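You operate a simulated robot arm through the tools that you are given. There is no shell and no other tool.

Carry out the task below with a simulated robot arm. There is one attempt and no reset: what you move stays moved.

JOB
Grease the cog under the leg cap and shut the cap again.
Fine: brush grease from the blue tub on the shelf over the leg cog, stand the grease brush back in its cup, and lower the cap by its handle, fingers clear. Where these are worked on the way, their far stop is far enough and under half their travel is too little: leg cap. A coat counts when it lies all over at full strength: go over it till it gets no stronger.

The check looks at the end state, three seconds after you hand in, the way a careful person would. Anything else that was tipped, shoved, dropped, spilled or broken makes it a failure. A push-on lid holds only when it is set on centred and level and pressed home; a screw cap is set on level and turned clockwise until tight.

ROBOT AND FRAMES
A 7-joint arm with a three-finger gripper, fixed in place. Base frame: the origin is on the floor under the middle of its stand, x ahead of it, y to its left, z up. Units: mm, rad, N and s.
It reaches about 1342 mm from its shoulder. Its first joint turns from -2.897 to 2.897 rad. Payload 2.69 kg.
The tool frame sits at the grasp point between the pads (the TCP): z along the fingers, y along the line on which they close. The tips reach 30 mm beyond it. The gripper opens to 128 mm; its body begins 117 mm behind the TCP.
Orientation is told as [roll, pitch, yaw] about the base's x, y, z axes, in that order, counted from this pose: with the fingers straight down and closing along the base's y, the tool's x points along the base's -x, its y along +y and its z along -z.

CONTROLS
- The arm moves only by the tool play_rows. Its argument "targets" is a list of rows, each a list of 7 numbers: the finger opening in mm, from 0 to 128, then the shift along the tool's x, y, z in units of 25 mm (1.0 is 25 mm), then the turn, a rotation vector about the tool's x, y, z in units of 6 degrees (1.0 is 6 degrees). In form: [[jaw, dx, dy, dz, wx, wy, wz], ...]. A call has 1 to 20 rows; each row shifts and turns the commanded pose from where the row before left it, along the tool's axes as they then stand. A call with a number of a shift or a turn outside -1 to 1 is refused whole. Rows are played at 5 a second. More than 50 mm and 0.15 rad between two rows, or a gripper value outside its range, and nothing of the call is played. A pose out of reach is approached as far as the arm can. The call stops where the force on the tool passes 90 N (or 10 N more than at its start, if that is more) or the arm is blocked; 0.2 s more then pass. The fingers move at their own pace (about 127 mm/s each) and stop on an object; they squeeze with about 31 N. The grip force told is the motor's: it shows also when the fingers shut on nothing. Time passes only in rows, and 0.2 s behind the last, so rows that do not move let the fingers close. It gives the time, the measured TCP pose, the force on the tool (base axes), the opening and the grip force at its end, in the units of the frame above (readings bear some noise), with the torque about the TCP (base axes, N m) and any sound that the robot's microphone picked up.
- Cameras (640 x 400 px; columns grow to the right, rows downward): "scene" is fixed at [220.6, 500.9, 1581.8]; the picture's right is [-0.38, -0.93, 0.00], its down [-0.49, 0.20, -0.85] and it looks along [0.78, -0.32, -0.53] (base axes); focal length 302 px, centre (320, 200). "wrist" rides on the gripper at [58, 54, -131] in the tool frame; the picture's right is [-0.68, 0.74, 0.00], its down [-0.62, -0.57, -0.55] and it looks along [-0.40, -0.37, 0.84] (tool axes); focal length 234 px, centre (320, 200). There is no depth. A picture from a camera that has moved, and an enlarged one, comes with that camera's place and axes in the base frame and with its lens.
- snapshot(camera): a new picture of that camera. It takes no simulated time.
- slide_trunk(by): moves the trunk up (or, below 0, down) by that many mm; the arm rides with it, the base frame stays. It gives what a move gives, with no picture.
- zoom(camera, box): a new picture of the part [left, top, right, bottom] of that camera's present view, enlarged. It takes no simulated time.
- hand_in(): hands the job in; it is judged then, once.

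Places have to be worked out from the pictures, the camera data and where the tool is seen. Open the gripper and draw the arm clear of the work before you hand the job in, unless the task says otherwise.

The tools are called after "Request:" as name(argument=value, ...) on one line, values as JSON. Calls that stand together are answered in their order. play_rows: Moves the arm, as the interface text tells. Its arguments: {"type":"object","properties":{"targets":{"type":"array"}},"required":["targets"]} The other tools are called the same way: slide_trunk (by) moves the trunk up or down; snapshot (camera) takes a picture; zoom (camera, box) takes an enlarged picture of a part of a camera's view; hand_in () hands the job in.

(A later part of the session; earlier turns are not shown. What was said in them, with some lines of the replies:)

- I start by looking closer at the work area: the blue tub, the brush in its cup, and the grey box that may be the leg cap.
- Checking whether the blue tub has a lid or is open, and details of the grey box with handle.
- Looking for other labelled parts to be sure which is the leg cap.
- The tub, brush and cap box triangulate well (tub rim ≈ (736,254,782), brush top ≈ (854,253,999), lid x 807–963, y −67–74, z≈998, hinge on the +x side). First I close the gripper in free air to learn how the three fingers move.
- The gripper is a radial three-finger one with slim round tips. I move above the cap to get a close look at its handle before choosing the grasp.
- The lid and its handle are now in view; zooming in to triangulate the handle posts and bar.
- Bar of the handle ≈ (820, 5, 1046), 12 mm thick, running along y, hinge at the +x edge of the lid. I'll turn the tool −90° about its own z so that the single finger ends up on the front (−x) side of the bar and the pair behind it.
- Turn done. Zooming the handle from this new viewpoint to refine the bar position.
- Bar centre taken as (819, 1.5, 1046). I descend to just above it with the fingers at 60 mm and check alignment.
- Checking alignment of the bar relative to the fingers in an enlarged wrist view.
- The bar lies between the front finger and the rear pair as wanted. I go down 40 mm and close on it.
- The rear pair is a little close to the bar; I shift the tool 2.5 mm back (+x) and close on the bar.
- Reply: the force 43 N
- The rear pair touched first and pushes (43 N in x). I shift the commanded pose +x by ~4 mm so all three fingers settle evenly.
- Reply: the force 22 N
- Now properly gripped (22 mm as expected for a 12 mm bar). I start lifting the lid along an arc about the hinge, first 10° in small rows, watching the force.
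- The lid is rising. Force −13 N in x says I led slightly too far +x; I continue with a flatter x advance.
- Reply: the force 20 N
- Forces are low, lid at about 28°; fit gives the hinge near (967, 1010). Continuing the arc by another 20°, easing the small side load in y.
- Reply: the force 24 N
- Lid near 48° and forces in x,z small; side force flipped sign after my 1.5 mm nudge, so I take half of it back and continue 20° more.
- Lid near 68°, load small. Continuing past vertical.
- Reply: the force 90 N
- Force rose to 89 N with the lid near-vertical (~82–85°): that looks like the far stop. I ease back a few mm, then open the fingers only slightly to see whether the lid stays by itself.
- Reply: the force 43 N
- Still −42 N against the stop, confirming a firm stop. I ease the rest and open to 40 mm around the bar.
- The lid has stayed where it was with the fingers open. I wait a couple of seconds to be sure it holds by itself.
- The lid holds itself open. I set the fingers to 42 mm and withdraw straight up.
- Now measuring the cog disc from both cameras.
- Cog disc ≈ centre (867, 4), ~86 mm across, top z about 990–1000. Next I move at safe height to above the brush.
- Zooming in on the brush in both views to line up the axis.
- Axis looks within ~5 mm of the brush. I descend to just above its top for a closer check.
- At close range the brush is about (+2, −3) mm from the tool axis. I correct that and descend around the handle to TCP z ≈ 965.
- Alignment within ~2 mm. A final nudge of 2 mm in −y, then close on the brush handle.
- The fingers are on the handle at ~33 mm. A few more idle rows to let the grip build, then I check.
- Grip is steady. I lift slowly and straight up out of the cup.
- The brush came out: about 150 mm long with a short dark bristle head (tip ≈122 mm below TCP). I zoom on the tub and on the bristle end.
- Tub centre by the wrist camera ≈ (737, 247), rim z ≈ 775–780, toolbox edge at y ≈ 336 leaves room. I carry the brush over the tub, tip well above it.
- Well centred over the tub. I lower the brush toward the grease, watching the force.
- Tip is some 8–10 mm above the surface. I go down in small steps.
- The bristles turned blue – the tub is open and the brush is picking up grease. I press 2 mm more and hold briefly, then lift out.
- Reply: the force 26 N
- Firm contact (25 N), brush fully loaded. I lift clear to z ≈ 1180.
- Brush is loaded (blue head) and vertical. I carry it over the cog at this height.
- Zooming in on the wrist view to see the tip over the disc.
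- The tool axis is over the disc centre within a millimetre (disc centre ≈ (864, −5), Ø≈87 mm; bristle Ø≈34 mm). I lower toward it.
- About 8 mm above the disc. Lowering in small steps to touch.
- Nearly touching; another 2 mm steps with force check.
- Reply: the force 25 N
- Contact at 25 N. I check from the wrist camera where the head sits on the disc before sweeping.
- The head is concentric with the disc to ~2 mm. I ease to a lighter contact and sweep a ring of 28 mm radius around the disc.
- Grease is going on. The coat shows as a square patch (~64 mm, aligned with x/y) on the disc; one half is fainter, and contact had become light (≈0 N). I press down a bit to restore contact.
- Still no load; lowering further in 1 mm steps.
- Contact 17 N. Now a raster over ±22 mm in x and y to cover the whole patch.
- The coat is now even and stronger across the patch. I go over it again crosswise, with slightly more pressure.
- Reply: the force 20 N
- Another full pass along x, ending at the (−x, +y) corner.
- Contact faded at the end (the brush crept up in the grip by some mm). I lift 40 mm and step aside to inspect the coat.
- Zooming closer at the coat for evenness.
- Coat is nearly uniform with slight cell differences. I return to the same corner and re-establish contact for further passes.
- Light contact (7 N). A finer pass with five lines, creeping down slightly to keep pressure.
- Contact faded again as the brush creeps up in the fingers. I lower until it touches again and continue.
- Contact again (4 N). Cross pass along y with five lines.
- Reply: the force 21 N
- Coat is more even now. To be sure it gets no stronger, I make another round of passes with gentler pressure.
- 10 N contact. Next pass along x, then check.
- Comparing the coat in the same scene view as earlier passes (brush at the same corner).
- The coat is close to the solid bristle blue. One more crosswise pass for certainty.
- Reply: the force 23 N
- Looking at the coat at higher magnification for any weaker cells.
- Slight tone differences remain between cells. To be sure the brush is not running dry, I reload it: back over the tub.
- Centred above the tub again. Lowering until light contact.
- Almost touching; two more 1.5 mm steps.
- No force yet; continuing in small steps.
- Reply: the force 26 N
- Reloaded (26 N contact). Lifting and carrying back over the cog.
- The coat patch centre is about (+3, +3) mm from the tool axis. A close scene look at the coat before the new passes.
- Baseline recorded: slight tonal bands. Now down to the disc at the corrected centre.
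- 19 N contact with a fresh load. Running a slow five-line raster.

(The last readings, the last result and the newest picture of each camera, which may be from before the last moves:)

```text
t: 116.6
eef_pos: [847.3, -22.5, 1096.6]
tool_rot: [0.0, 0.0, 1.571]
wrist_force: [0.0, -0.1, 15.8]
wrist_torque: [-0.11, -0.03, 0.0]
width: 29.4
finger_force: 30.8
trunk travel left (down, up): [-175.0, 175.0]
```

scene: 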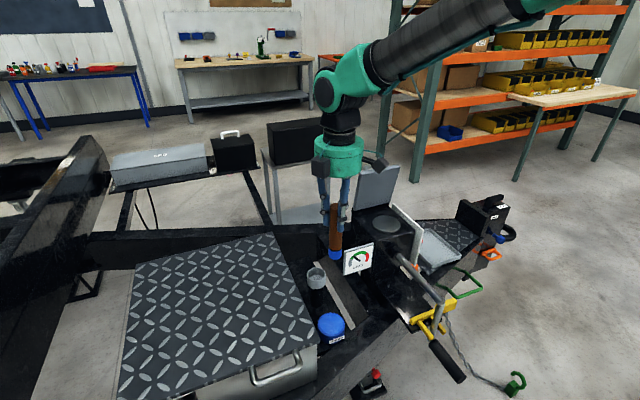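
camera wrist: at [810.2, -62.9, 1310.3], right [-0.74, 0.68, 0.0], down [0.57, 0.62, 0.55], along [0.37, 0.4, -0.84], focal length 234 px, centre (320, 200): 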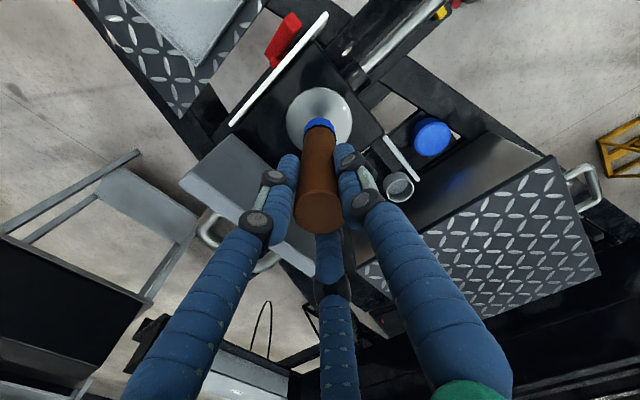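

Steady contact. Cross pass now.

Request:
play_rows(targets=[[15, -0.587, 0, 0, 0, 0, 0], [15, -0.587, 0, 0.002, 0, 0, 0], [15, -0.587, 0, 0.002, 0, 0, 0], [15, 0, -0.44, 0.002, 0, 0, 0], [15, 0.587, 0, 0.002, 0, 0, 0], [15, 0.587, 0, 0.002, 0, 0, 0], [15, 0.587, 0, 0.002, 0, 0, 0], [15, 0, -0.44, 0.002, 0, 0, 0], [15, -0.587, 0, 0.002, 0, 0, 0], [15, -0.587, 0, 0.002, 0, 0, 0], [15, -0.587, 0, 0.002, 0, 0, 0], [15, 0, -0.44, 0.002, 0, 0, 0], [15, 0.587, 0, 0.002, 0, 0, 0], [15, 0.587, 0, 0.002, 0, 0, 0], [15, 0.587, 0, 0.002, 0, 0, 0], [15, 0, -0.44, 0.002, 0, 0, 0], [15, -0.587, 0, 0.002, 0, 0, 0], [15, -0.587, 0, 0.002, 0, 0, 0], [15, -0.587, 0, 0.002, 0, 0, 0], [15, 0, 0, 0, 0, 0, 0]])

Request:
play_rows(targets=[[15, 0, 0, -0.4, 0, 0, 0], [15, 0, 0, -0.8, 0, 0, 0], [15, 0, 0, -1, 0, 0, 0], [15, 0.44, 0.44, -0.3, 0, 0, 0], [15, 0.44, 0.44, 0, 0, 0, 0], [15, 0, 0, 0, 0, 0, 0]])

Request:
zoom(camera="scene", box=[372, 206, 416, 234])

Request:
zoom(camera="wrist", box=[240, 60, 400, 180])

```text
t: 120.8
eef_pos: [887.7, 20.3, 1094.5]
tool_rot: [0.001, 0.0, 1.571]
wrist_force: [-1.2, -2.7, 13.2]
wrist_torque: [-0.35, -0.1, -0.05]
width: 29.5
finger_force: 30.9
trunk travel left (down, up): [-175.0, 175.0]
```

```text
t: 122.2
eef_pos: [868.1, -0.5, 1156.1]
tool_rot: [-0.001, 0.001, 1.571]
wrist_force: [-0.6, 0.1, -0.8]
wrist_torque: [0.01, -0.02, -0.03]
width: 29.6
finger_force: 31.0
trunk travel left (down, up): [-175.0, 175.0]
```

```text
14.29 times, centred on (394, 220) of scene
camera zoom: at [220.6, 500.9, 1581.8], right [-0.38, -0.93, 0.0], down [-0.49, 0.2, -0.85], along [0.78, -0.32, -0.53], focal length 4317 px, centre (-737, -86)
```

zoom: 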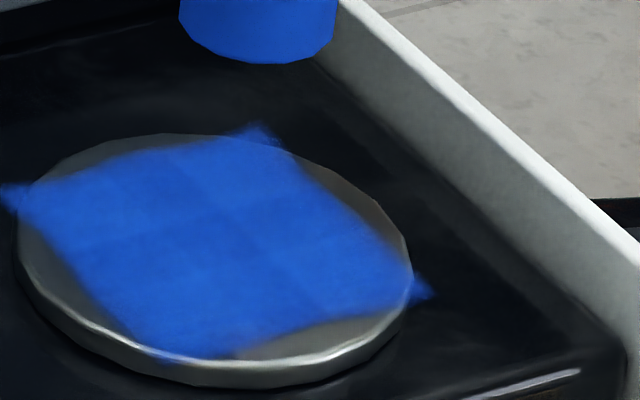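

```text
3.33 times, centred on (320, 120) of wrist
camera zoom: at [814.3, -59.3, 1286.9], right [-0.74, 0.68, 0.0], down [0.57, 0.62, 0.55], along [0.37, 0.4, -0.84], focal length 781 px, centre (320, 467)
```

zoom: 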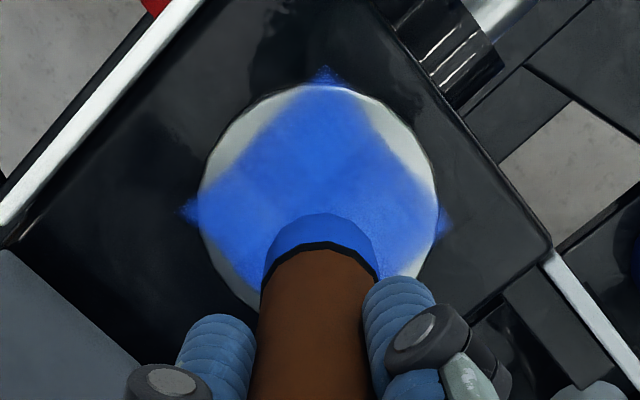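

No visible change from these passes (even with a fresh load), so the coat is at full strength. I carry the brush back to above its cup.

Request:
play_rows(targets=[[15, -0.6, 0.03, 0, 0, 0, 0], [15, -0.98, 0.05, 0, 0, 0, 0], [15, -0.98, 0.05, 0, 0, 0, 0], [15, -0.98, 0.05, 0, 0, 0, 0], [15, -0.98, 0.05, 0, 0, 0, 0], [15, -0.98, 0.05, 0, 0, 0, 0], [15, -0.98, 0.05, 0, 0, 0, 0], [15, -0.98, 0.05, 0, 0, 0, 0], [15, -0.98, 0.05, 0, 0, 0, 0], [15, -0.98, 0.05, 0, 0, 0, 0], [15, -0.5, 0.04, 0, 0, 0, 0], [15, 0, 0, 0, 0, 0, 0]])

Request:
zoom(camera="wrist", box=[240, 60, 400, 180])

Request:
zoom(camera="scene", box=[275, 190, 365, 310])

```text
t: 124.8
eef_pos: [854.9, 250.3, 1156.7]
tool_rot: [0.0, -0.003, 1.571]
wrist_force: [-0.4, -0.7, -1.1]
wrist_torque: [-0.02, -0.01, 0.02]
width: 29.7
finger_force: 31.0
trunk travel left (down, up): [-175.0, 175.0]
```

```text
3.33 times, centred on (320, 120) of wrist
camera zoom: at [800.8, 191.5, 1288.3], right [-0.74, 0.68, 0.0], down [0.57, 0.62, 0.55], along [0.37, 0.4, -0.84], focal length 781 px, centre (320, 467)
```

zoom: 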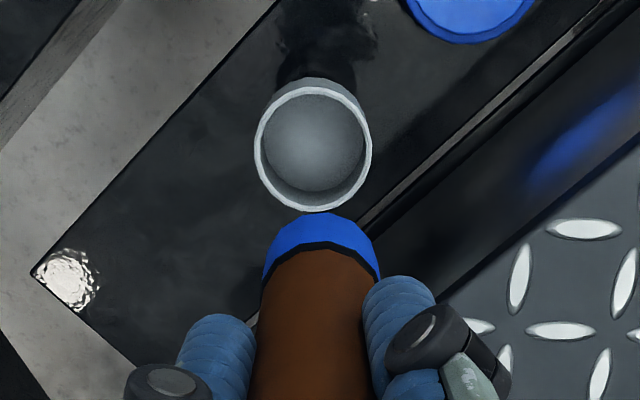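

```text
3.33 times, centred on (320, 250) of scene
camera zoom: at [220.6, 500.9, 1581.8], right [-0.38, -0.93, 0.0], down [-0.49, 0.2, -0.85], along [0.78, -0.32, -0.53], focal length 1007 px, centre (320, 33)
```

zoom: 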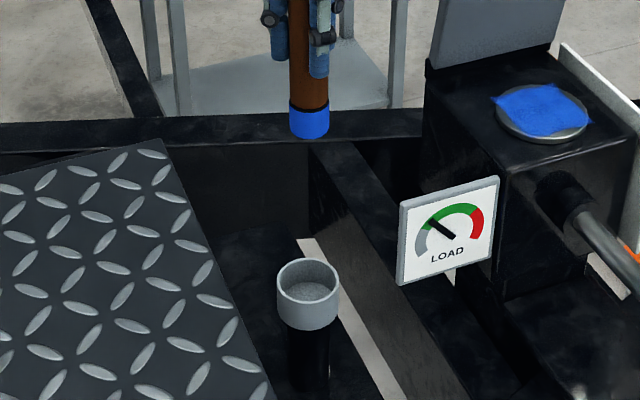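

Cup is about (2.5, −3) mm from the brush tip axis. I correct and descend to just above the rim.

Request:
play_rows(targets=[[15, 0.12, -0.1, 0.6, 0, 0, 0], [15, 0, 0, 0.9, 0, 0, 0], [15, 0, 0, 0.9, 0, 0, 0], [15, 0, 0, 0.9, 0, 0, 0], [15, 0, 0, 0.9, 0, 0, 0], [15, 0, 0, 0.9, 0, 0, 0], [15, 0, 0, 0.9, 0, 0, 0], [15, 0, 0, 0, 0, 0, 0]])

Request:
zoom(camera="wrist", box=[240, 60, 400, 180])

Request:
zoom(camera="scene", box=[290, 220, 350, 300])

```text
t: 126.6
eef_pos: [856.7, 245.0, 1004.4]
tool_rot: [0.0, -0.001, 1.571]
wrist_force: [0.5, 0.0, -1.4]
wrist_torque: [-0.03, 0.04, 0.02]
width: 29.3
finger_force: 30.9
trunk travel left (down, up): [-175.0, 175.0]
```

```text
3.33 times, centred on (320, 120) of wrist
camera zoom: at [803.3, 186.4, 1135.6], right [-0.74, 0.68, 0.0], down [0.57, 0.62, 0.55], along [0.37, 0.4, -0.84], focal length 781 px, centre (320, 467)
```

zoom: 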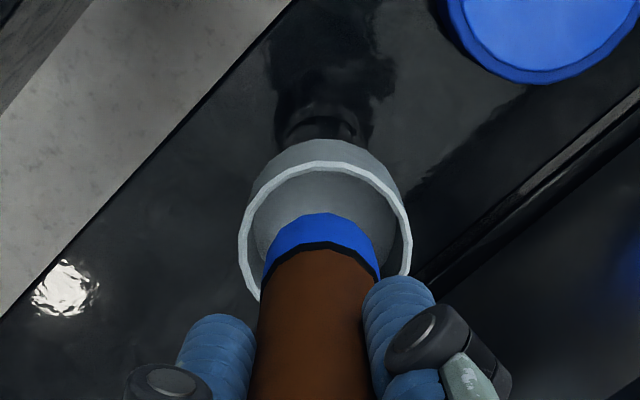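

```text
5.00 times, centred on (320, 260) of scene
camera zoom: at [220.6, 500.9, 1581.8], right [-0.38, -0.93, 0.0], down [-0.49, 0.2, -0.85], along [0.78, -0.32, -0.53], focal length 1511 px, centre (320, -100)
```

zoom: 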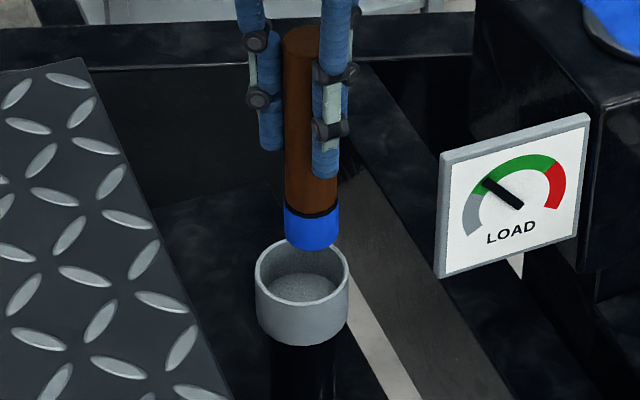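

Wrist and scene views together say the tip should move about (+2, +5) mm. I correct and check again.

Request:
play_rows(targets=[[15, -0.2, -0.08, 0, 0, 0, 0], [15, 0, 0, 0.6, 0, 0, 0], [15, 0, 0, 0, 0, 0, 0]])

Request:
zoom(camera="scene", box=[290, 220, 350, 300])

Request:
zoom(camera="wrist", box=[240, 60, 400, 180])

```text
t: 127.4
eef_pos: [857.3, 250.9, 991.4]
tool_rot: [0.0, 0.0, 1.569]
wrist_force: [-0.3, 0.2, 0.2]
wrist_torque: [0.0, 0.02, -0.01]
width: 29.6
finger_force: 30.4
trunk travel left (down, up): [-175.0, 175.0]
```

```text
5.00 times, centred on (320, 260) of scene
camera zoom: at [220.6, 500.9, 1581.8], right [-0.38, -0.93, 0.0], down [-0.49, 0.2, -0.85], along [0.78, -0.32, -0.53], focal length 1511 px, centre (320, -100)
```

zoom: 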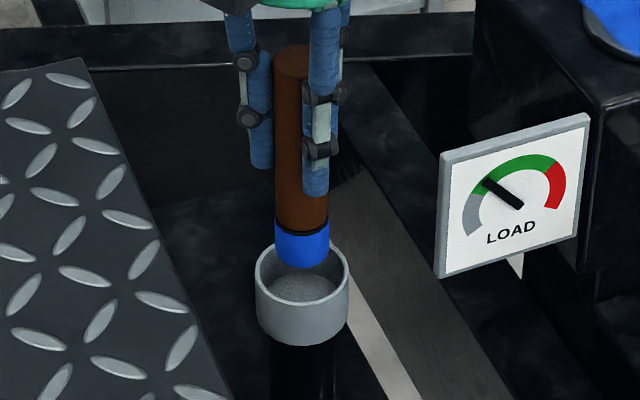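

```text
3.33 times, centred on (320, 120) of wrist
camera zoom: at [804.2, 192.3, 1122.4], right [-0.74, 0.68, 0.0], down [0.57, 0.62, 0.55], along [0.37, 0.4, -0.84], focal length 781 px, centre (320, 467)
```

zoom: 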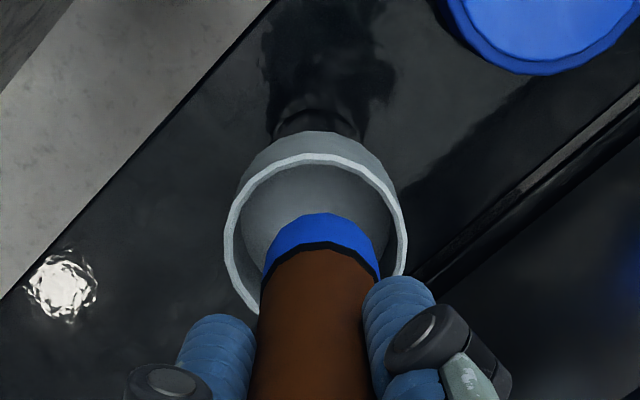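

Laterally centred in the scene view; small correction from the wrist view, then lower into the cup.

Request:
play_rows(targets=[[15, 0.03, -0.05, 0.3, 0, 0, 0], [15, 0, 0, 0.4, 0, 0, 0], [15, 0, 0, 0.4, 0, 0, 0], [15, 0, 0, 0.2, 0, 0, 0], [15, 0, 0, 0, 0, 0, 0]])

Request:
zoom(camera="scene", box=[290, 220, 350, 300])

Request:
zoom(camera="wrist", box=[240, 60, 400, 180])

```text
t: 128.6
eef_pos: [861.2, 249.6, 959.4]
tool_rot: [0.001, 0.001, 1.57]
wrist_force: [-0.7, 0.4, -1.0]
wrist_torque: [0.03, 0.02, 0.03]
width: 29.5
finger_force: 30.9
trunk travel left (down, up): [-175.0, 175.0]
```

```text
5.00 times, centred on (320, 260) of scene
camera zoom: at [220.6, 500.9, 1581.8], right [-0.38, -0.93, 0.0], down [-0.49, 0.2, -0.85], along [0.78, -0.32, -0.53], focal length 1511 px, centre (320, -100)
```

zoom: 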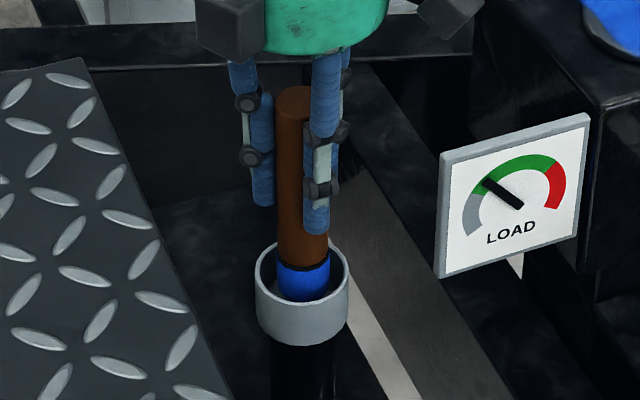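

```text
3.33 times, centred on (320, 120) of wrist
camera zoom: at [806.3, 190.9, 1089.8], right [-0.74, 0.68, 0.0], down [0.57, 0.62, 0.55], along [0.37, 0.4, -0.84], focal length 781 px, centre (320, 467)
```

zoom: 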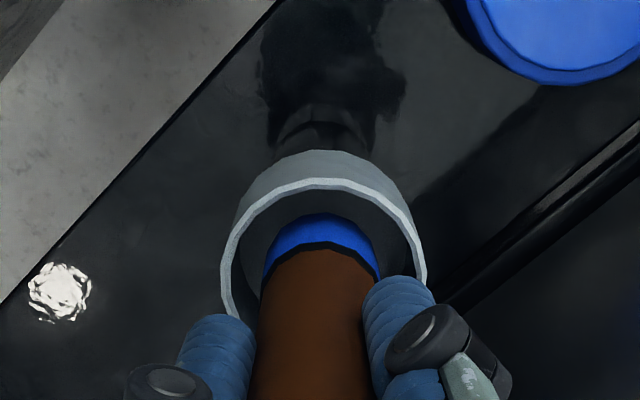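

Tip is inside the cup and centred. Lowering to the floor of the cup in small steps.

Request:
play_rows(targets=[[15, 0, 0, 0.3, 0, 0, 0], [15, 0, 0, 0.16, 0, 0, 0], [15, 0, 0, 0, 0, 0, 0]])

Request:
play_rows(targets=[[15, 0, 0, 0.08, 0, 0, 0], [15, 0, 0, 0, 0, 0, 0]])

Request:
play_rows(targets=[[15, 0, 0, 0.06, 0, 0, 0], [15, 0, 0, 0, 0, 0, 0]])

```text
t: 129.4
eef_pos: [861.1, 249.6, 947.1]
tool_rot: [-0.001, 0.0, 1.571]
wrist_force: [0.1, 0.7, -0.4]
wrist_torque: [0.01, 0.03, -0.01]
width: 29.6
finger_force: 31.4
trunk travel left (down, up): [-175.0, 175.0]
```

```text
t: 130.0
eef_pos: [859.7, 248.8, 945.1]
tool_rot: [0.0, -0.001, 1.57]
wrist_force: [0.1, -0.6, -1.1]
wrist_torque: [-0.03, 0.01, 0.01]
width: 29.6
finger_force: 30.5
trunk travel left (down, up): [-175.0, 175.0]
```

```text
t: 130.6
eef_pos: [858.8, 247.9, 943.0]
tool_rot: [0.0, 0.0, 1.57]
wrist_force: [-0.1, 0.1, -0.8]
wrist_torque: [-0.03, 0.02, 0.02]
width: 29.6
finger_force: 31.2
trunk travel left (down, up): [-175.0, 175.0]
```

Still free; continuing down in small steps until the brush stands on the cup floor.

Request:
play_rows(targets=[[15, 0, 0, 0.06, 0, 0, 0], [15, 0, 0, 0, 0, 0, 0]])

Request:
play_rows(targets=[[15, 0, 0, 0.06, 0, 0, 0], [15, 0, 0, 0, 0, 0, 0]])

Request:
play_rows(targets=[[15, 0, 0, 0.06, 0, 0, 0], [15, 0, 0, 0, 0, 0, 0]])

Request:
zoom(camera="scene", box=[290, 220, 350, 300])

```text
t: 131.2
eef_pos: [859.3, 249.4, 942.1]
tool_rot: [-0.001, -0.002, 1.572]
wrist_force: [-0.6, -1.0, -1.1]
wrist_torque: [0.0, 0.02, -0.02]
width: 29.5
finger_force: 31.3
trunk travel left (down, up): [-175.0, 175.0]
```

```text
t: 131.8
eef_pos: [860.9, 249.3, 940.9]
tool_rot: [-0.001, -0.001, 1.57]
wrist_force: [-0.6, -0.2, 2.6]
wrist_torque: [0.05, 0.03, 0.04]
width: 29.5
finger_force: 31.0
trunk travel left (down, up): [-175.0, 175.0]
```

```text
t: 132.4
eef_pos: [860.7, 249.5, 940.7]
tool_rot: [-0.002, 0.0, 1.571]
wrist_force: [-4.7, -1.4, 16.2]
wrist_torque: [-0.22, 0.27, -0.05]
width: 29.5
finger_force: 31.3
trunk travel left (down, up): [-175.0, 175.0]
```

```text
5.00 times, centred on (320, 260) of scene
camera zoom: at [220.6, 500.9, 1581.8], right [-0.38, -0.93, 0.0], down [-0.49, 0.2, -0.85], along [0.78, -0.32, -0.53], focal length 1511 px, centre (320, -100)
```

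zoom: 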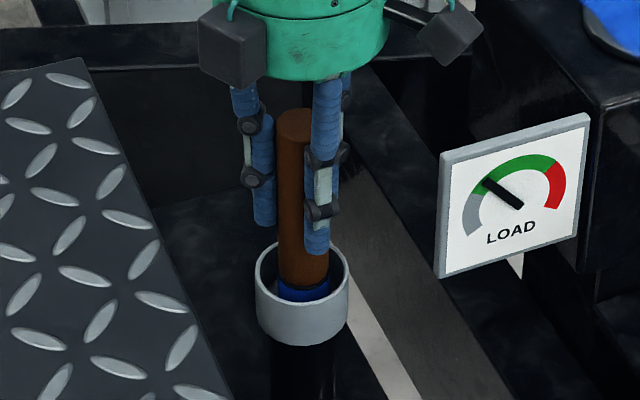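

The brush stands on the cup floor (16 N). I ease 1 mm up, then open the fingers gradually.

Request:
play_rows(targets=[[15, 0, 0, -0.05, 0, 0, 0], [15, 0, 0, 0, 0, 0, 0], [33, 0, 0, 0, 0, 0, 0], [40, 0, 0, 0, 0, 0, 0], [60, 0, 0, 0, 0, 0, 0], [80, 0, 0, 0, 0, 0, 0], [80, 0, 0, 0, 0, 0, 0]])

Request:
zoom(camera="scene", box=[290, 220, 350, 300])

Request:
zoom(camera="wrist", box=[200, 60, 440, 240])

```text
t: 134.0
eef_pos: [861.6, 248.0, 940.6]
tool_rot: [0.0, -0.001, 1.571]
wrist_force: [-0.5, -0.6, -1.0]
wrist_torque: [-0.03, -0.02, 0.02]
width: 80.2
finger_force: 0.0
trunk travel left (down, up): [-175.0, 175.0]
```

```text
5.00 times, centred on (320, 260) of scene
camera zoom: at [220.6, 500.9, 1581.8], right [-0.38, -0.93, 0.0], down [-0.49, 0.2, -0.85], along [0.78, -0.32, -0.53], focal length 1511 px, centre (320, -100)
```

zoom: 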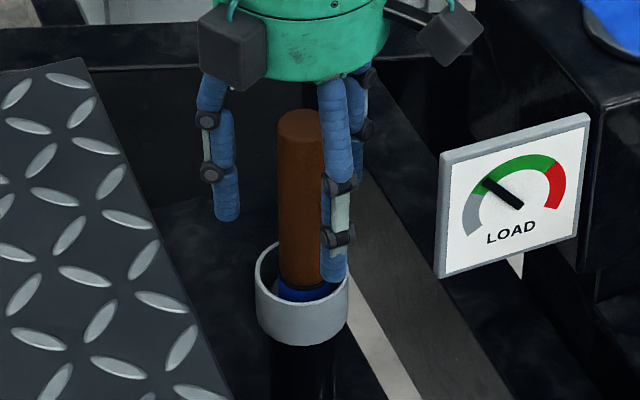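

```text
2.22 times, centred on (320, 150) of wrist
camera zoom: at [806.8, 190.1, 1071.2], right [-0.74, 0.68, 0.0], down [0.57, 0.62, 0.55], along [0.37, 0.4, -0.84], focal length 520 px, centre (320, 311)
```

zoom: 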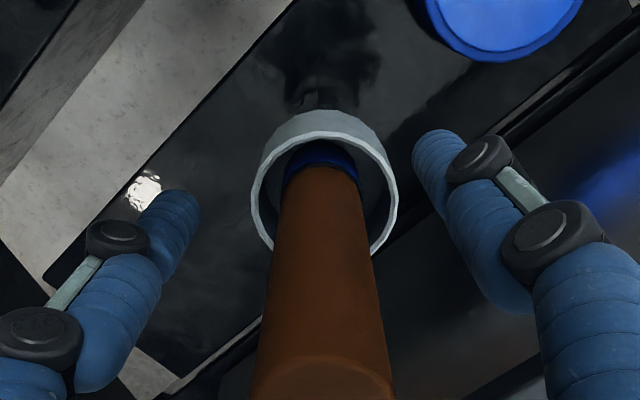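

The brush stands upright in its cup, free of the fingers. I withdraw straight up.

Request:
play_rows(targets=[[80, 0, 0, -0.5, 0, 0, 0], [80, 0, 0, -0.8, 0, 0, 0], [80, 0, 0, -1, 0, 0, 0], [80, 0, 0, -1, 0, 0, 0], [80, 0, 0, -1, 0, 0, 0], [80, 0, 0, -1, 0, 0, 0], [80, 0, 0, -1, 0, 0, 0], [80, 0, 0, -1, 0, 0, 0], [80, 0, 0, -1, 0, 0, 0], [80, 0, 0, -1, 0, 0, 0], [80, 0, 0, -1, 0, 0, 0], [80, 0, 0, -1, 0, 0, 0], [80, 0, 0, -1, 0, 0, 0], [80, 0, 0, -1, 0, 0, 0], [80, 0, 0, -1, 0, 0, 0], [80, 0, 0, 0, 0, 0, 0]])

Request:
zoom(camera="scene", box=[280, 190, 400, 350])

```text
t: 137.4
eef_pos: [860.7, 249.6, 1296.1]
tool_rot: [0.002, -0.001, 1.571]
wrist_force: [0.0, 0.2, 1.2]
wrist_torque: [0.01, -0.04, 0.01]
width: 80.1
finger_force: 0.1
trunk travel left (down, up): [-175.0, 175.0]
```

```text
2.50 times, centred on (340, 270) of scene
camera zoom: at [220.6, 500.9, 1581.8], right [-0.38, -0.93, 0.0], down [-0.49, 0.2, -0.85], along [0.78, -0.32, -0.53], focal length 756 px, centre (270, 25)
```

zoom: 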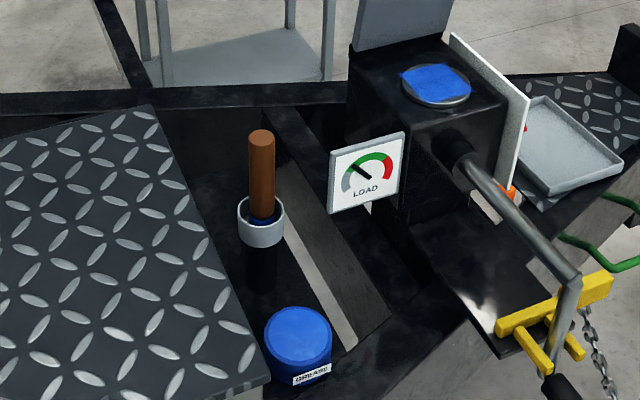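

All good: brush upright, tub untouched, coat on the cog. Now I move above the open cap's handle.

Request:
play_rows(targets=[[60, 0.904, -0.473, 0, 0, 0, 0], [60, 0.904, -0.473, 0, 0, 0, 0], [60, 0.904, -0.473, 0, 0, 0, 0], [60, 0.904, -0.473, 0, 0, 0, 0], [60, 0.904, -0.473, 0, 0, 0, 0], [60, 0.904, -0.473, 0, 0, 0, 0], [60, 0.904, -0.473, 0, 0, 0, 0], [60, 0.904, -0.473, 0, 0, 0, 0], [60, 0.904, -0.473, 0, 0, 0, 0], [60, 0.904, -0.473, 0, 0, 0, 0], [50, 0.904, -0.473, 0, 0, 0, 0], [42, 0, 0, 0, 0, 0, 0], [42, 0, 0, 0, 0, 0, 0]])

Request:
zoom(camera="wrist", box=[240, 60, 400, 220])

Request:
zoom(camera="scene", box=[330, 100, 440, 230])

```text
t: 140.2
eef_pos: [990.7, 3.6, 1298.3]
tool_rot: [0.0, -0.001, 1.571]
wrist_force: [-0.4, 0.3, 1.1]
wrist_torque: [0.0, -0.04, 0.01]
width: 42.1
finger_force: 0.1
trunk travel left (down, up): [-175.0, 175.0]
```

```text
2.50 times, centred on (320, 140) of wrist
camera zoom: at [936.4, -55.5, 1429.4], right [-0.74, 0.68, 0.0], down [0.57, 0.62, 0.55], along [0.37, 0.4, -0.84], focal length 585 px, centre (320, 350)
```

zoom: 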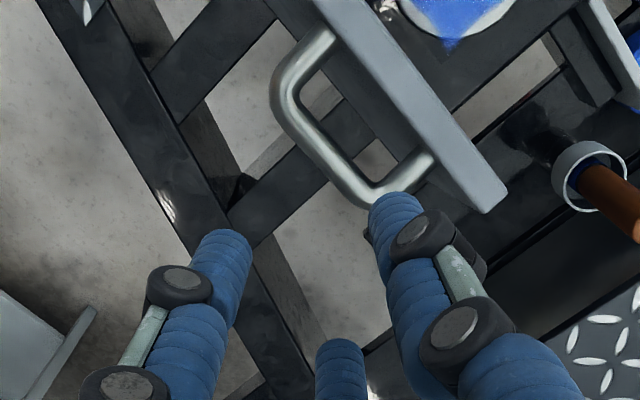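

```text
3.08 times, centred on (385, 165) of scene
camera zoom: at [220.6, 500.9, 1581.8], right [-0.38, -0.93, 0.0], down [-0.49, 0.2, -0.85], along [0.78, -0.32, -0.53], focal length 930 px, centre (120, 308)
```

zoom: 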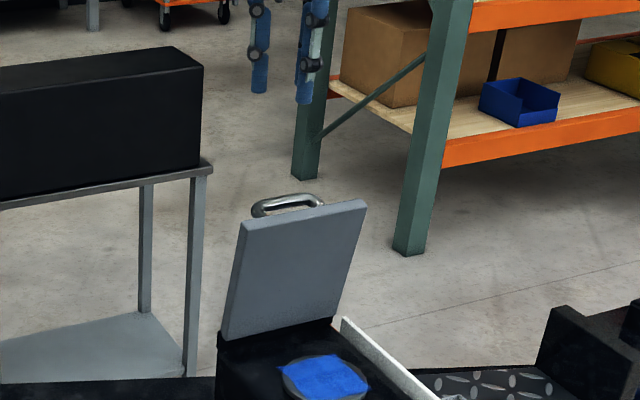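

Same spot as when I left the handle. Descending around the bar with the fingers at 42 mm.

Request:
play_rows(targets=[[42, 0.05, 0, 1, 0, 0, 0], [42, 0, 0, 1, 0, 0, 0], [42, 0, 0, 1, 0, 0, 0], [42, 0, 0, 1, 0, 0, 0], [42, 0, 0, 0.8, 0, 0, 0], [42, 0, 0, 0.5, 0, 0, 0], [42, 0, 0, 0, 0, 0, 0]])

Request:
zoom(camera="wrist", box=[240, 40, 440, 220])

Request:
zoom(camera="scene", box=[345, 130, 445, 230])

```text
t: 141.8
eef_pos: [989.2, -1.5, 1164.1]
tool_rot: [-0.001, 0.0, 1.57]
wrist_force: [0.8, 0.0, 0.1]
wrist_torque: [0.02, 0.06, -0.02]
width: 42.0
finger_force: 0.0
trunk travel left (down, up): [-175.0, 175.0]
```

```text
2.22 times, centred on (340, 130) of wrist
camera zoom: at [934.5, -60.3, 1295.8], right [-0.74, 0.68, 0.0], down [0.57, 0.62, 0.55], along [0.37, 0.4, -0.84], focal length 520 px, centre (276, 356)
```

zoom: 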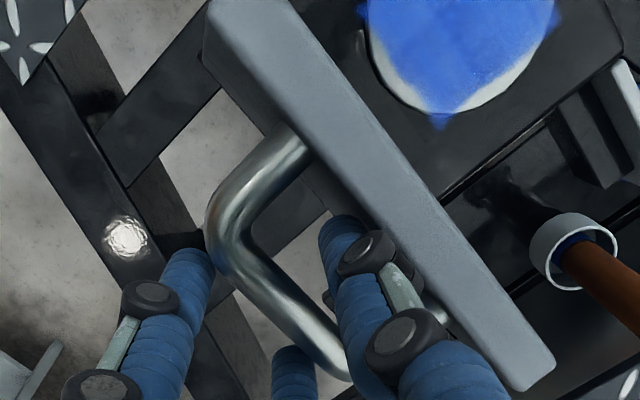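

```text
4.00 times, centred on (395, 180) of scene
camera zoom: at [220.6, 500.9, 1581.8], right [-0.38, -0.93, 0.0], down [-0.49, 0.2, -0.85], along [0.78, -0.32, -0.53], focal length 1209 px, centre (20, 280)
```

zoom: 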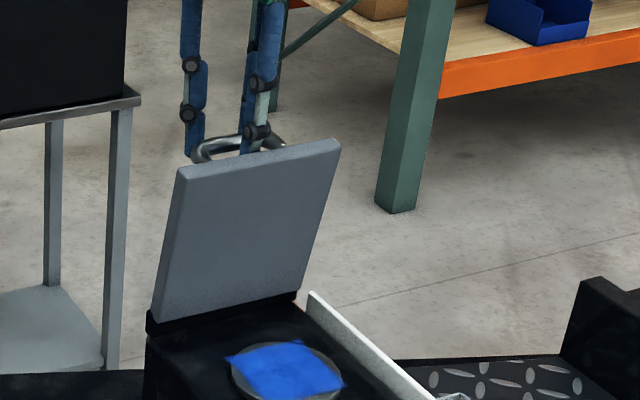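

The tool is ~3 mm off the earlier grasp pose; I correct (+3, +2) mm and close on the bar.

Request:
play_rows(targets=[[42, -0.08, -0.12, 0.04, 0, 0, 0], [42, 0, 0, 0, 0, 0, 0], [25, 0, 0, 0, 0, 0, 0], [10, 0, 0, 0, 0, 0, 0], [10, 0, 0, 0, 0, 0, 0], [10, 0, 0, 0, 0, 0, 0]])

```text
t: 143.2
eef_pos: [990.0, 1.3, 1163.8]
tool_rot: [0.002, 0.0, 1.571]
wrist_force: [-30.6, 0.4, -4.1]
wrist_torque: [-0.03, 0.48, -0.57]
width: 22.0
finger_force: 45.1
trunk travel left (down, up): [-175.0, 175.0]
```

Gripped (22 mm). I now lower the cap along the same arc in reverse, first ~16°.

Request:
play_rows(targets=[[10, 0, 0.4, -0.04, 0, 0, 0], [10, 0, 0.4, -0.03, 0, 0, 0], [10, 0, 0.4, 0, 0, 0, 0], [10, 0, 0.4, 0.02, 0, 0, 0], [10, 0, 0, 0, 0, 0, 0]])

Request:
zoom(camera="scene", box=[345, 130, 445, 230])

```text
t: 144.4
eef_pos: [953.6, 0.2, 1165.7]
tool_rot: [0.0, 0.002, 1.571]
wrist_force: [1.4, -5.1, -8.6]
wrist_torque: [0.03, -0.07, -0.92]
width: 22.0
finger_force: 44.5
trunk travel left (down, up): [-175.0, 175.0]
```

```text
4.00 times, centred on (395, 180) of scene
camera zoom: at [220.6, 500.9, 1581.8], right [-0.38, -0.93, 0.0], down [-0.49, 0.2, -0.85], along [0.78, -0.32, -0.53], focal length 1209 px, centre (20, 280)
```

zoom: 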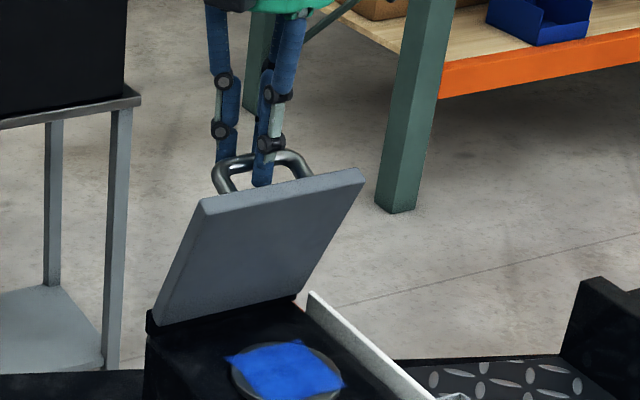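

Forces small. Continuing down the arc.

Request:
play_rows(targets=[[10, 0, 0.5, 0.12, 0, 0, 0], [10, 0, 0.5, 0.12, 0, 0, 0], [10, 0, 0.47, 0.2, 0, 0, 0], [10, 0, 0.47, 0.2, 0, 0, 0], [10, 0, 0, 0, 0, 0, 0]])

Request:
play_rows(targets=[[10, 0, 0.43, 0.28, 0, 0, 0], [10, 0, 0.43, 0.28, 0, 0, 0], [10, 0, 0.38, 0.35, 0, 0, 0], [10, 0, 0.37, 0.35, 0, 0, 0], [10, 0, 0, 0, 0, 0, 0]])

Request:
zoom(camera="scene", box=[345, 130, 445, 230])

```text
t: 145.6
eef_pos: [905.1, 0.6, 1149.8]
tool_rot: [-0.001, 0.001, 1.569]
wrist_force: [-1.3, -5.0, 0.9]
wrist_torque: [-0.11, 0.03, -0.75]
width: 22.1
finger_force: 45.3
trunk travel left (down, up): [-175.0, 175.0]
```

```text
t: 146.8
eef_pos: [864.5, 0.5, 1116.7]
tool_rot: [0.002, 0.002, 1.57]
wrist_force: [-0.3, -4.7, 0.1]
wrist_torque: [0.06, 0.04, -0.57]
width: 22.1
finger_force: 44.8
trunk travel left (down, up): [-175.0, 175.0]
```

```text
4.00 times, centred on (395, 180) of scene
camera zoom: at [220.6, 500.9, 1581.8], right [-0.38, -0.93, 0.0], down [-0.49, 0.2, -0.85], along [0.78, -0.32, -0.53], focal length 1209 px, centre (20, 280)
```

zoom: 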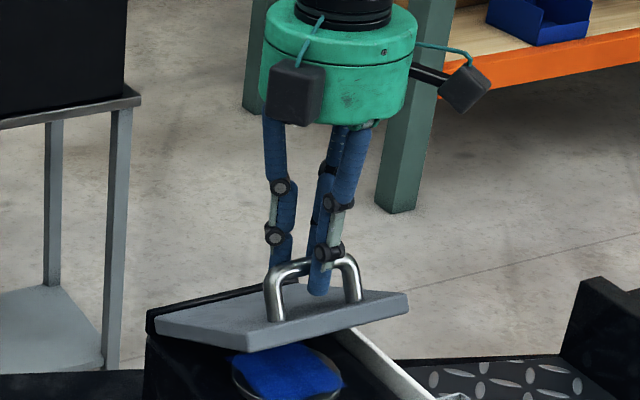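

Next stretch, to about 10° open.

Request:
play_rows(targets=[[10, 0, 0.33, 0.41, 0, 0, 0], [10, 0, 0.3, 0.4, 0, 0, 0], [10, 0, 0.26, 0.37, 0, 0, 0], [10, 0, 0.21, 0.36, 0, 0, 0], [10, 0, 0, 0, 0, 0, 0]])

Request:
zoom(camera="scene", box=[345, 150, 445, 250])

```text
t: 148.0
eef_pos: [838.9, 0.9, 1077.5]
tool_rot: [0.0, 0.001, 1.57]
wrist_force: [7.0, 1.3, -3.1]
wrist_torque: [0.06, -0.18, -0.26]
width: 22.2
finger_force: 45.2
trunk travel left (down, up): [-175.0, 175.0]
```

```text
4.00 times, centred on (395, 200) of scene
camera zoom: at [220.6, 500.9, 1581.8], right [-0.38, -0.93, 0.0], down [-0.49, 0.2, -0.85], along [0.78, -0.32, -0.53], focal length 1209 px, centre (20, 200)
```

zoom: 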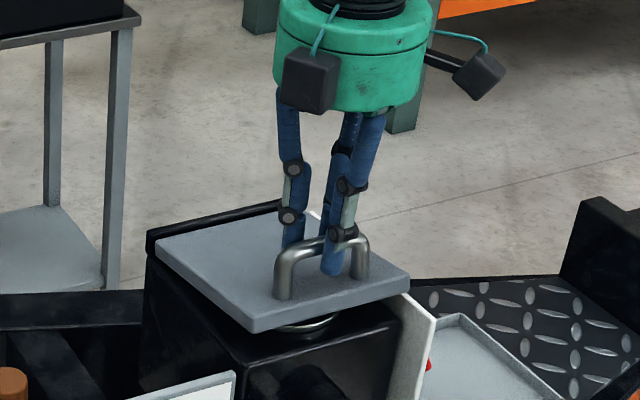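

About 10° left. Lowering the rest gently.

Request:
play_rows(targets=[[10, 0, 0.13, 0.28, 0, 0, 0], [10, 0, 0.11, 0.28, 0, 0, 0], [10, 0, 0.08, 0.22, 0, 0, 0], [10, 0, 0, 0, 0, 0, 0]])

Request:
zoom(camera="scene", box=[345, 150, 445, 250])

```text
t: 149.0
eef_pos: [830.5, 1.4, 1059.2]
tool_rot: [-0.001, 0.002, 1.571]
wrist_force: [20.6, -1.6, -5.3]
wrist_torque: [-0.15, -0.45, -0.08]
width: 21.9
finger_force: 45.1
trunk travel left (down, up): [-175.0, 175.0]
```

```text
4.00 times, centred on (395, 200) of scene
camera zoom: at [220.6, 500.9, 1581.8], right [-0.38, -0.93, 0.0], down [-0.49, 0.2, -0.85], along [0.78, -0.32, -0.53], focal length 1209 px, centre (20, 200)
```

zoom: 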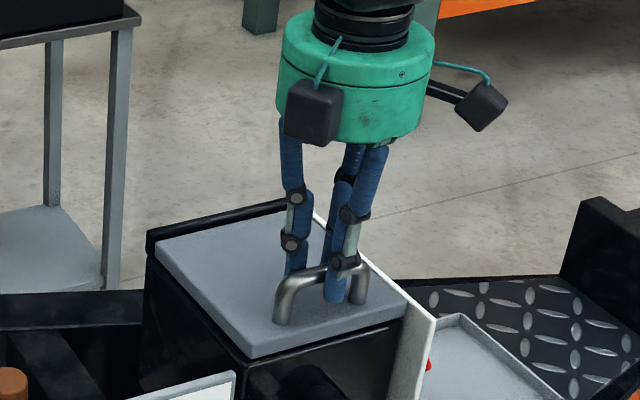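

Almost shut. Relieving the x load and pushing down the last few mm until the down force rises.

Request:
play_rows(targets=[[10, 0, -0.04, 0.08, 0, 0, 0], [10, 0, 0, 0.08, 0, 0, 0], [10, 0, 0, 0, 0, 0, 0]])

Request:
play_rows(targets=[[10, 0, 0, 0.06, 0, 0, 0], [10, 0, 0, 0, 0, 0, 0]])

Request:
zoom(camera="scene", box=[345, 190, 425, 245])

```text
t: 149.8
eef_pos: [830.4, 0.6, 1056.5]
tool_rot: [0.001, 0.0, 1.572]
wrist_force: [1.7, -0.7, -0.1]
wrist_torque: [-0.03, -0.01, -0.03]
width: 22.0
finger_force: 44.8
trunk travel left (down, up): [-175.0, 175.0]
```

```text
t: 150.4
eef_pos: [829.6, 0.2, 1055.5]
tool_rot: [0.001, 0.0, 1.572]
wrist_force: [-6.5, -3.6, 9.8]
wrist_torque: [0.0, 0.14, 0.01]
width: 22.2
finger_force: 45.3
trunk travel left (down, up): [-175.0, 175.0]
```

```text
7.27 times, centred on (385, 218) of scene
camera zoom: at [220.6, 500.9, 1581.8], right [-0.38, -0.93, 0.0], down [-0.49, 0.2, -0.85], along [0.78, -0.32, -0.53], focal length 2198 px, centre (-153, 73)
```

zoom: 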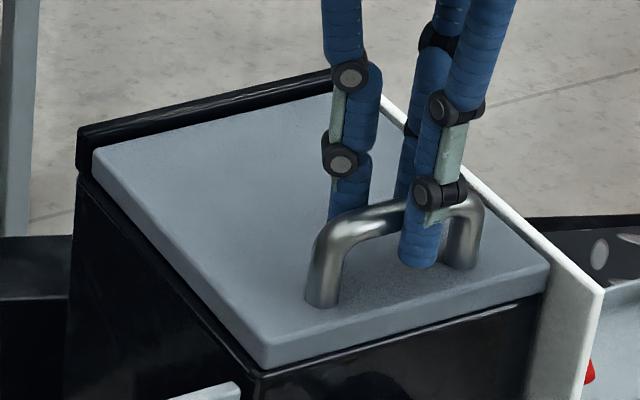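

The lid lies as in the very first picture. I press a little more to be sure it is seated.

Request:
play_rows(targets=[[10, 0, 0, 0.06, 0, 0, 0], [10, 0, 0, 0, 0, 0, 0], [10, 0, 0, 0, 0, 0, 0]])

```text
t: 151.2
eef_pos: [829.5, -0.5, 1055.8]
tool_rot: [-0.003, -0.001, 1.571]
wrist_force: [-5.1, -7.7, 24.3]
wrist_torque: [-0.23, 0.16, 0.03]
width: 21.8
finger_force: 44.7
trunk travel left (down, up): [-175.0, 175.0]
```

Cap fully down (24 N against its seat). I ease off, open the fingers and withdraw straight up.

Request:
play_rows(targets=[[10, 0, 0, -0.08, 0, 0, 0], [10, 0, 0, 0, 0, 0, 0], [30, 0, 0, 0, 0, 0, 0], [50, 0, 0, 0, 0, 0, 0], [60, 0, 0, 0, 0, 0, 0], [60, 0, 0, 0, 0, 0, 0]])

Request:
zoom(camera="scene", box=[345, 190, 425, 245])

Request:
zoom(camera="wrist", box=[240, 80, 400, 220])

```text
t: 152.6
eef_pos: [830.6, 1.2, 1053.5]
tool_rot: [0.0, 0.0, 1.572]
wrist_force: [0.0, -0.9, 0.1]
wrist_torque: [-0.01, 0.02, -0.01]
width: 60.0
finger_force: 0.2
trunk travel left (down, up): [-175.0, 175.0]
```

```text
7.27 times, centred on (385, 218) of scene
camera zoom: at [220.6, 500.9, 1581.8], right [-0.38, -0.93, 0.0], down [-0.49, 0.2, -0.85], along [0.78, -0.32, -0.53], focal length 2198 px, centre (-153, 73)
```

zoom: 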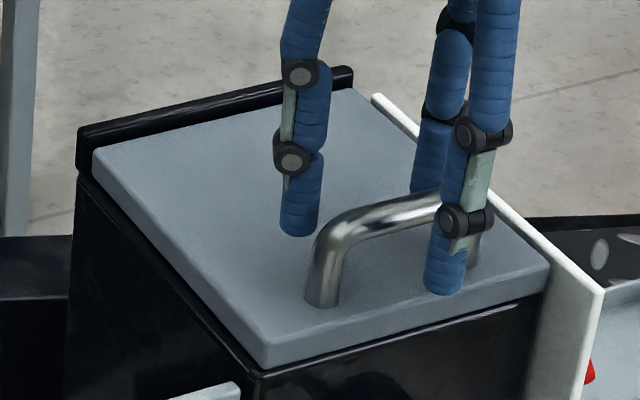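

```text
2.86 times, centred on (320, 150) of wrist
camera zoom: at [776.4, -57.1, 1186.3], right [-0.74, 0.68, 0.0], down [0.57, 0.62, 0.55], along [0.37, 0.4, -0.84], focal length 669 px, centre (320, 343)
```

zoom: 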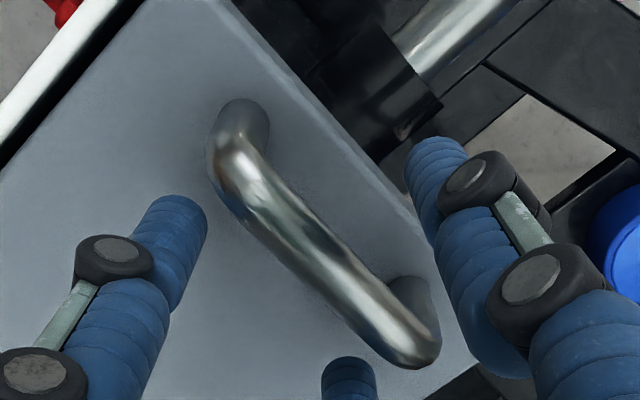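

The fingers are clear of the bar on all sides. Withdrawing upward, well away from the work.

Request:
play_rows(targets=[[60, 0, 0, -0.5, 0, 0, 0], [60, 0, 0, -0.8, 0, 0, 0], [60, 0, 0, -1, 0, 0, 0], [60, 0, 0, -1, 0, 0, 0], [60, 0, 0, -1, 0, 0, 0], [60, 0, 0, -1, 0, 0, 0], [60, 0, 0, -1, 0, 0, 0], [60, 0, 0, -1, 0, 0, 0], [60, 0, 0, -1, 0, 0, 0], [60, 0, 0, -1, 0, 0, 0], [60, 0, 0, -1, 0, 0, 0], [100, 0, 0.5, -1, 0, 0, 0], [128, 0, 0.8, -1, 0, 0, 0], [128, 0, 0.8, -0.5, 0, 0, 0], [128, 0, 0, 0, 0, 0, 0]])

Request:
snapshot(camera="scene")

Request:
zoom(camera="scene", box=[280, 180, 480, 350])

Request:
zoom(camera="scene", box=[345, 190, 425, 245])

```text
t: 155.8
eef_pos: [776.6, 0.4, 1377.2]
tool_rot: [0.0, -0.001, 1.57]
wrist_force: [-0.1, -0.3, 1.1]
wrist_torque: [0.02, -0.04, 0.01]
width: 127.7
finger_force: 0.0
trunk travel left (down, up): [-175.0, 175.0]
```

```text
taken
```

scene: 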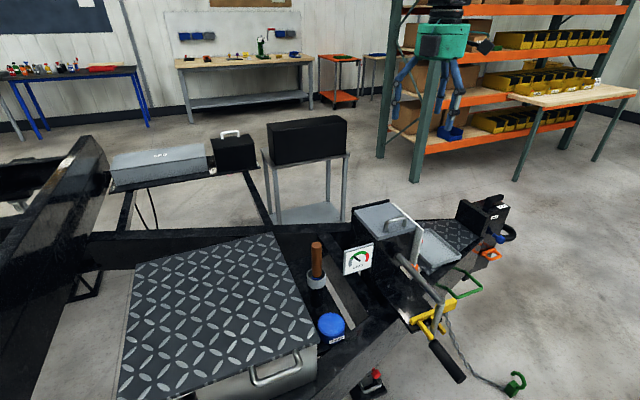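

```text
2.35 times, centred on (380, 265) of scene
camera zoom: at [220.6, 500.9, 1581.8], right [-0.38, -0.93, 0.0], down [-0.49, 0.2, -0.85], along [0.78, -0.32, -0.53], focal length 711 px, centre (179, 47)
```

zoom: 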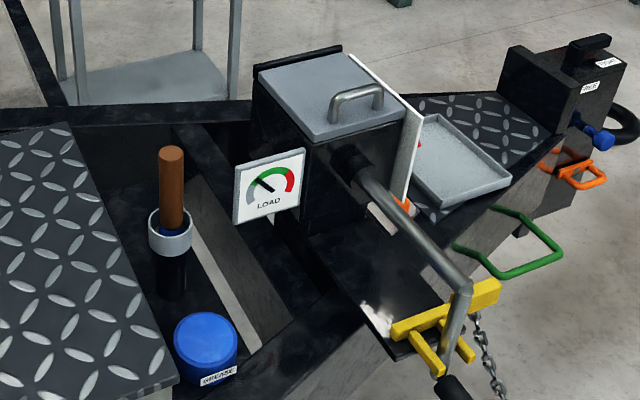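

```text
7.27 times, centred on (385, 218) of scene
camera zoom: at [220.6, 500.9, 1581.8], right [-0.38, -0.93, 0.0], down [-0.49, 0.2, -0.85], along [0.78, -0.32, -0.53], focal length 2198 px, centre (-153, 73)
```

zoom: 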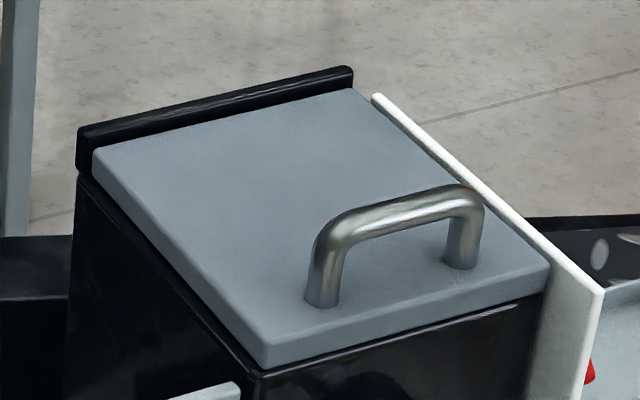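

The lid matches its initial closed picture exactly, the brush stands in its cup, the tub is undisturbed, and the gripper is open and clear. Handing in.

Request:
hand_in()

```text
The job is handed in.
```

I greased the leg cog, put the brush back and shut the cap, then handed the job in. No result has come back.

- **Cap opened:** I lifted it by its handle to its far stop, where it stayed open by itself.
- **Grease:** The coat covers a square patch of about 64 mm on the 87 mm disc. The disc's rim outside that square stayed bare even where the brush passed, so I took the square as the whole area to be coated. I stopped when a reload and two more passes made no visible difference. Faint tone differences between parts of the patch remained.
- **Grease past the edge:** The corners of the patch run slightly past the rim of the disc. They look like thin blue traces on the box top.
- **Brush:** It stands upright in its cup, with the bristles still blue.
- **Cap closed:** I lowered it by its handle and pressed it onto its seat. It looks the same as in the first picture.
- **Surroundings:** I saw nothing else moved or tipped. The gripper is open and drawn up clear of the work.
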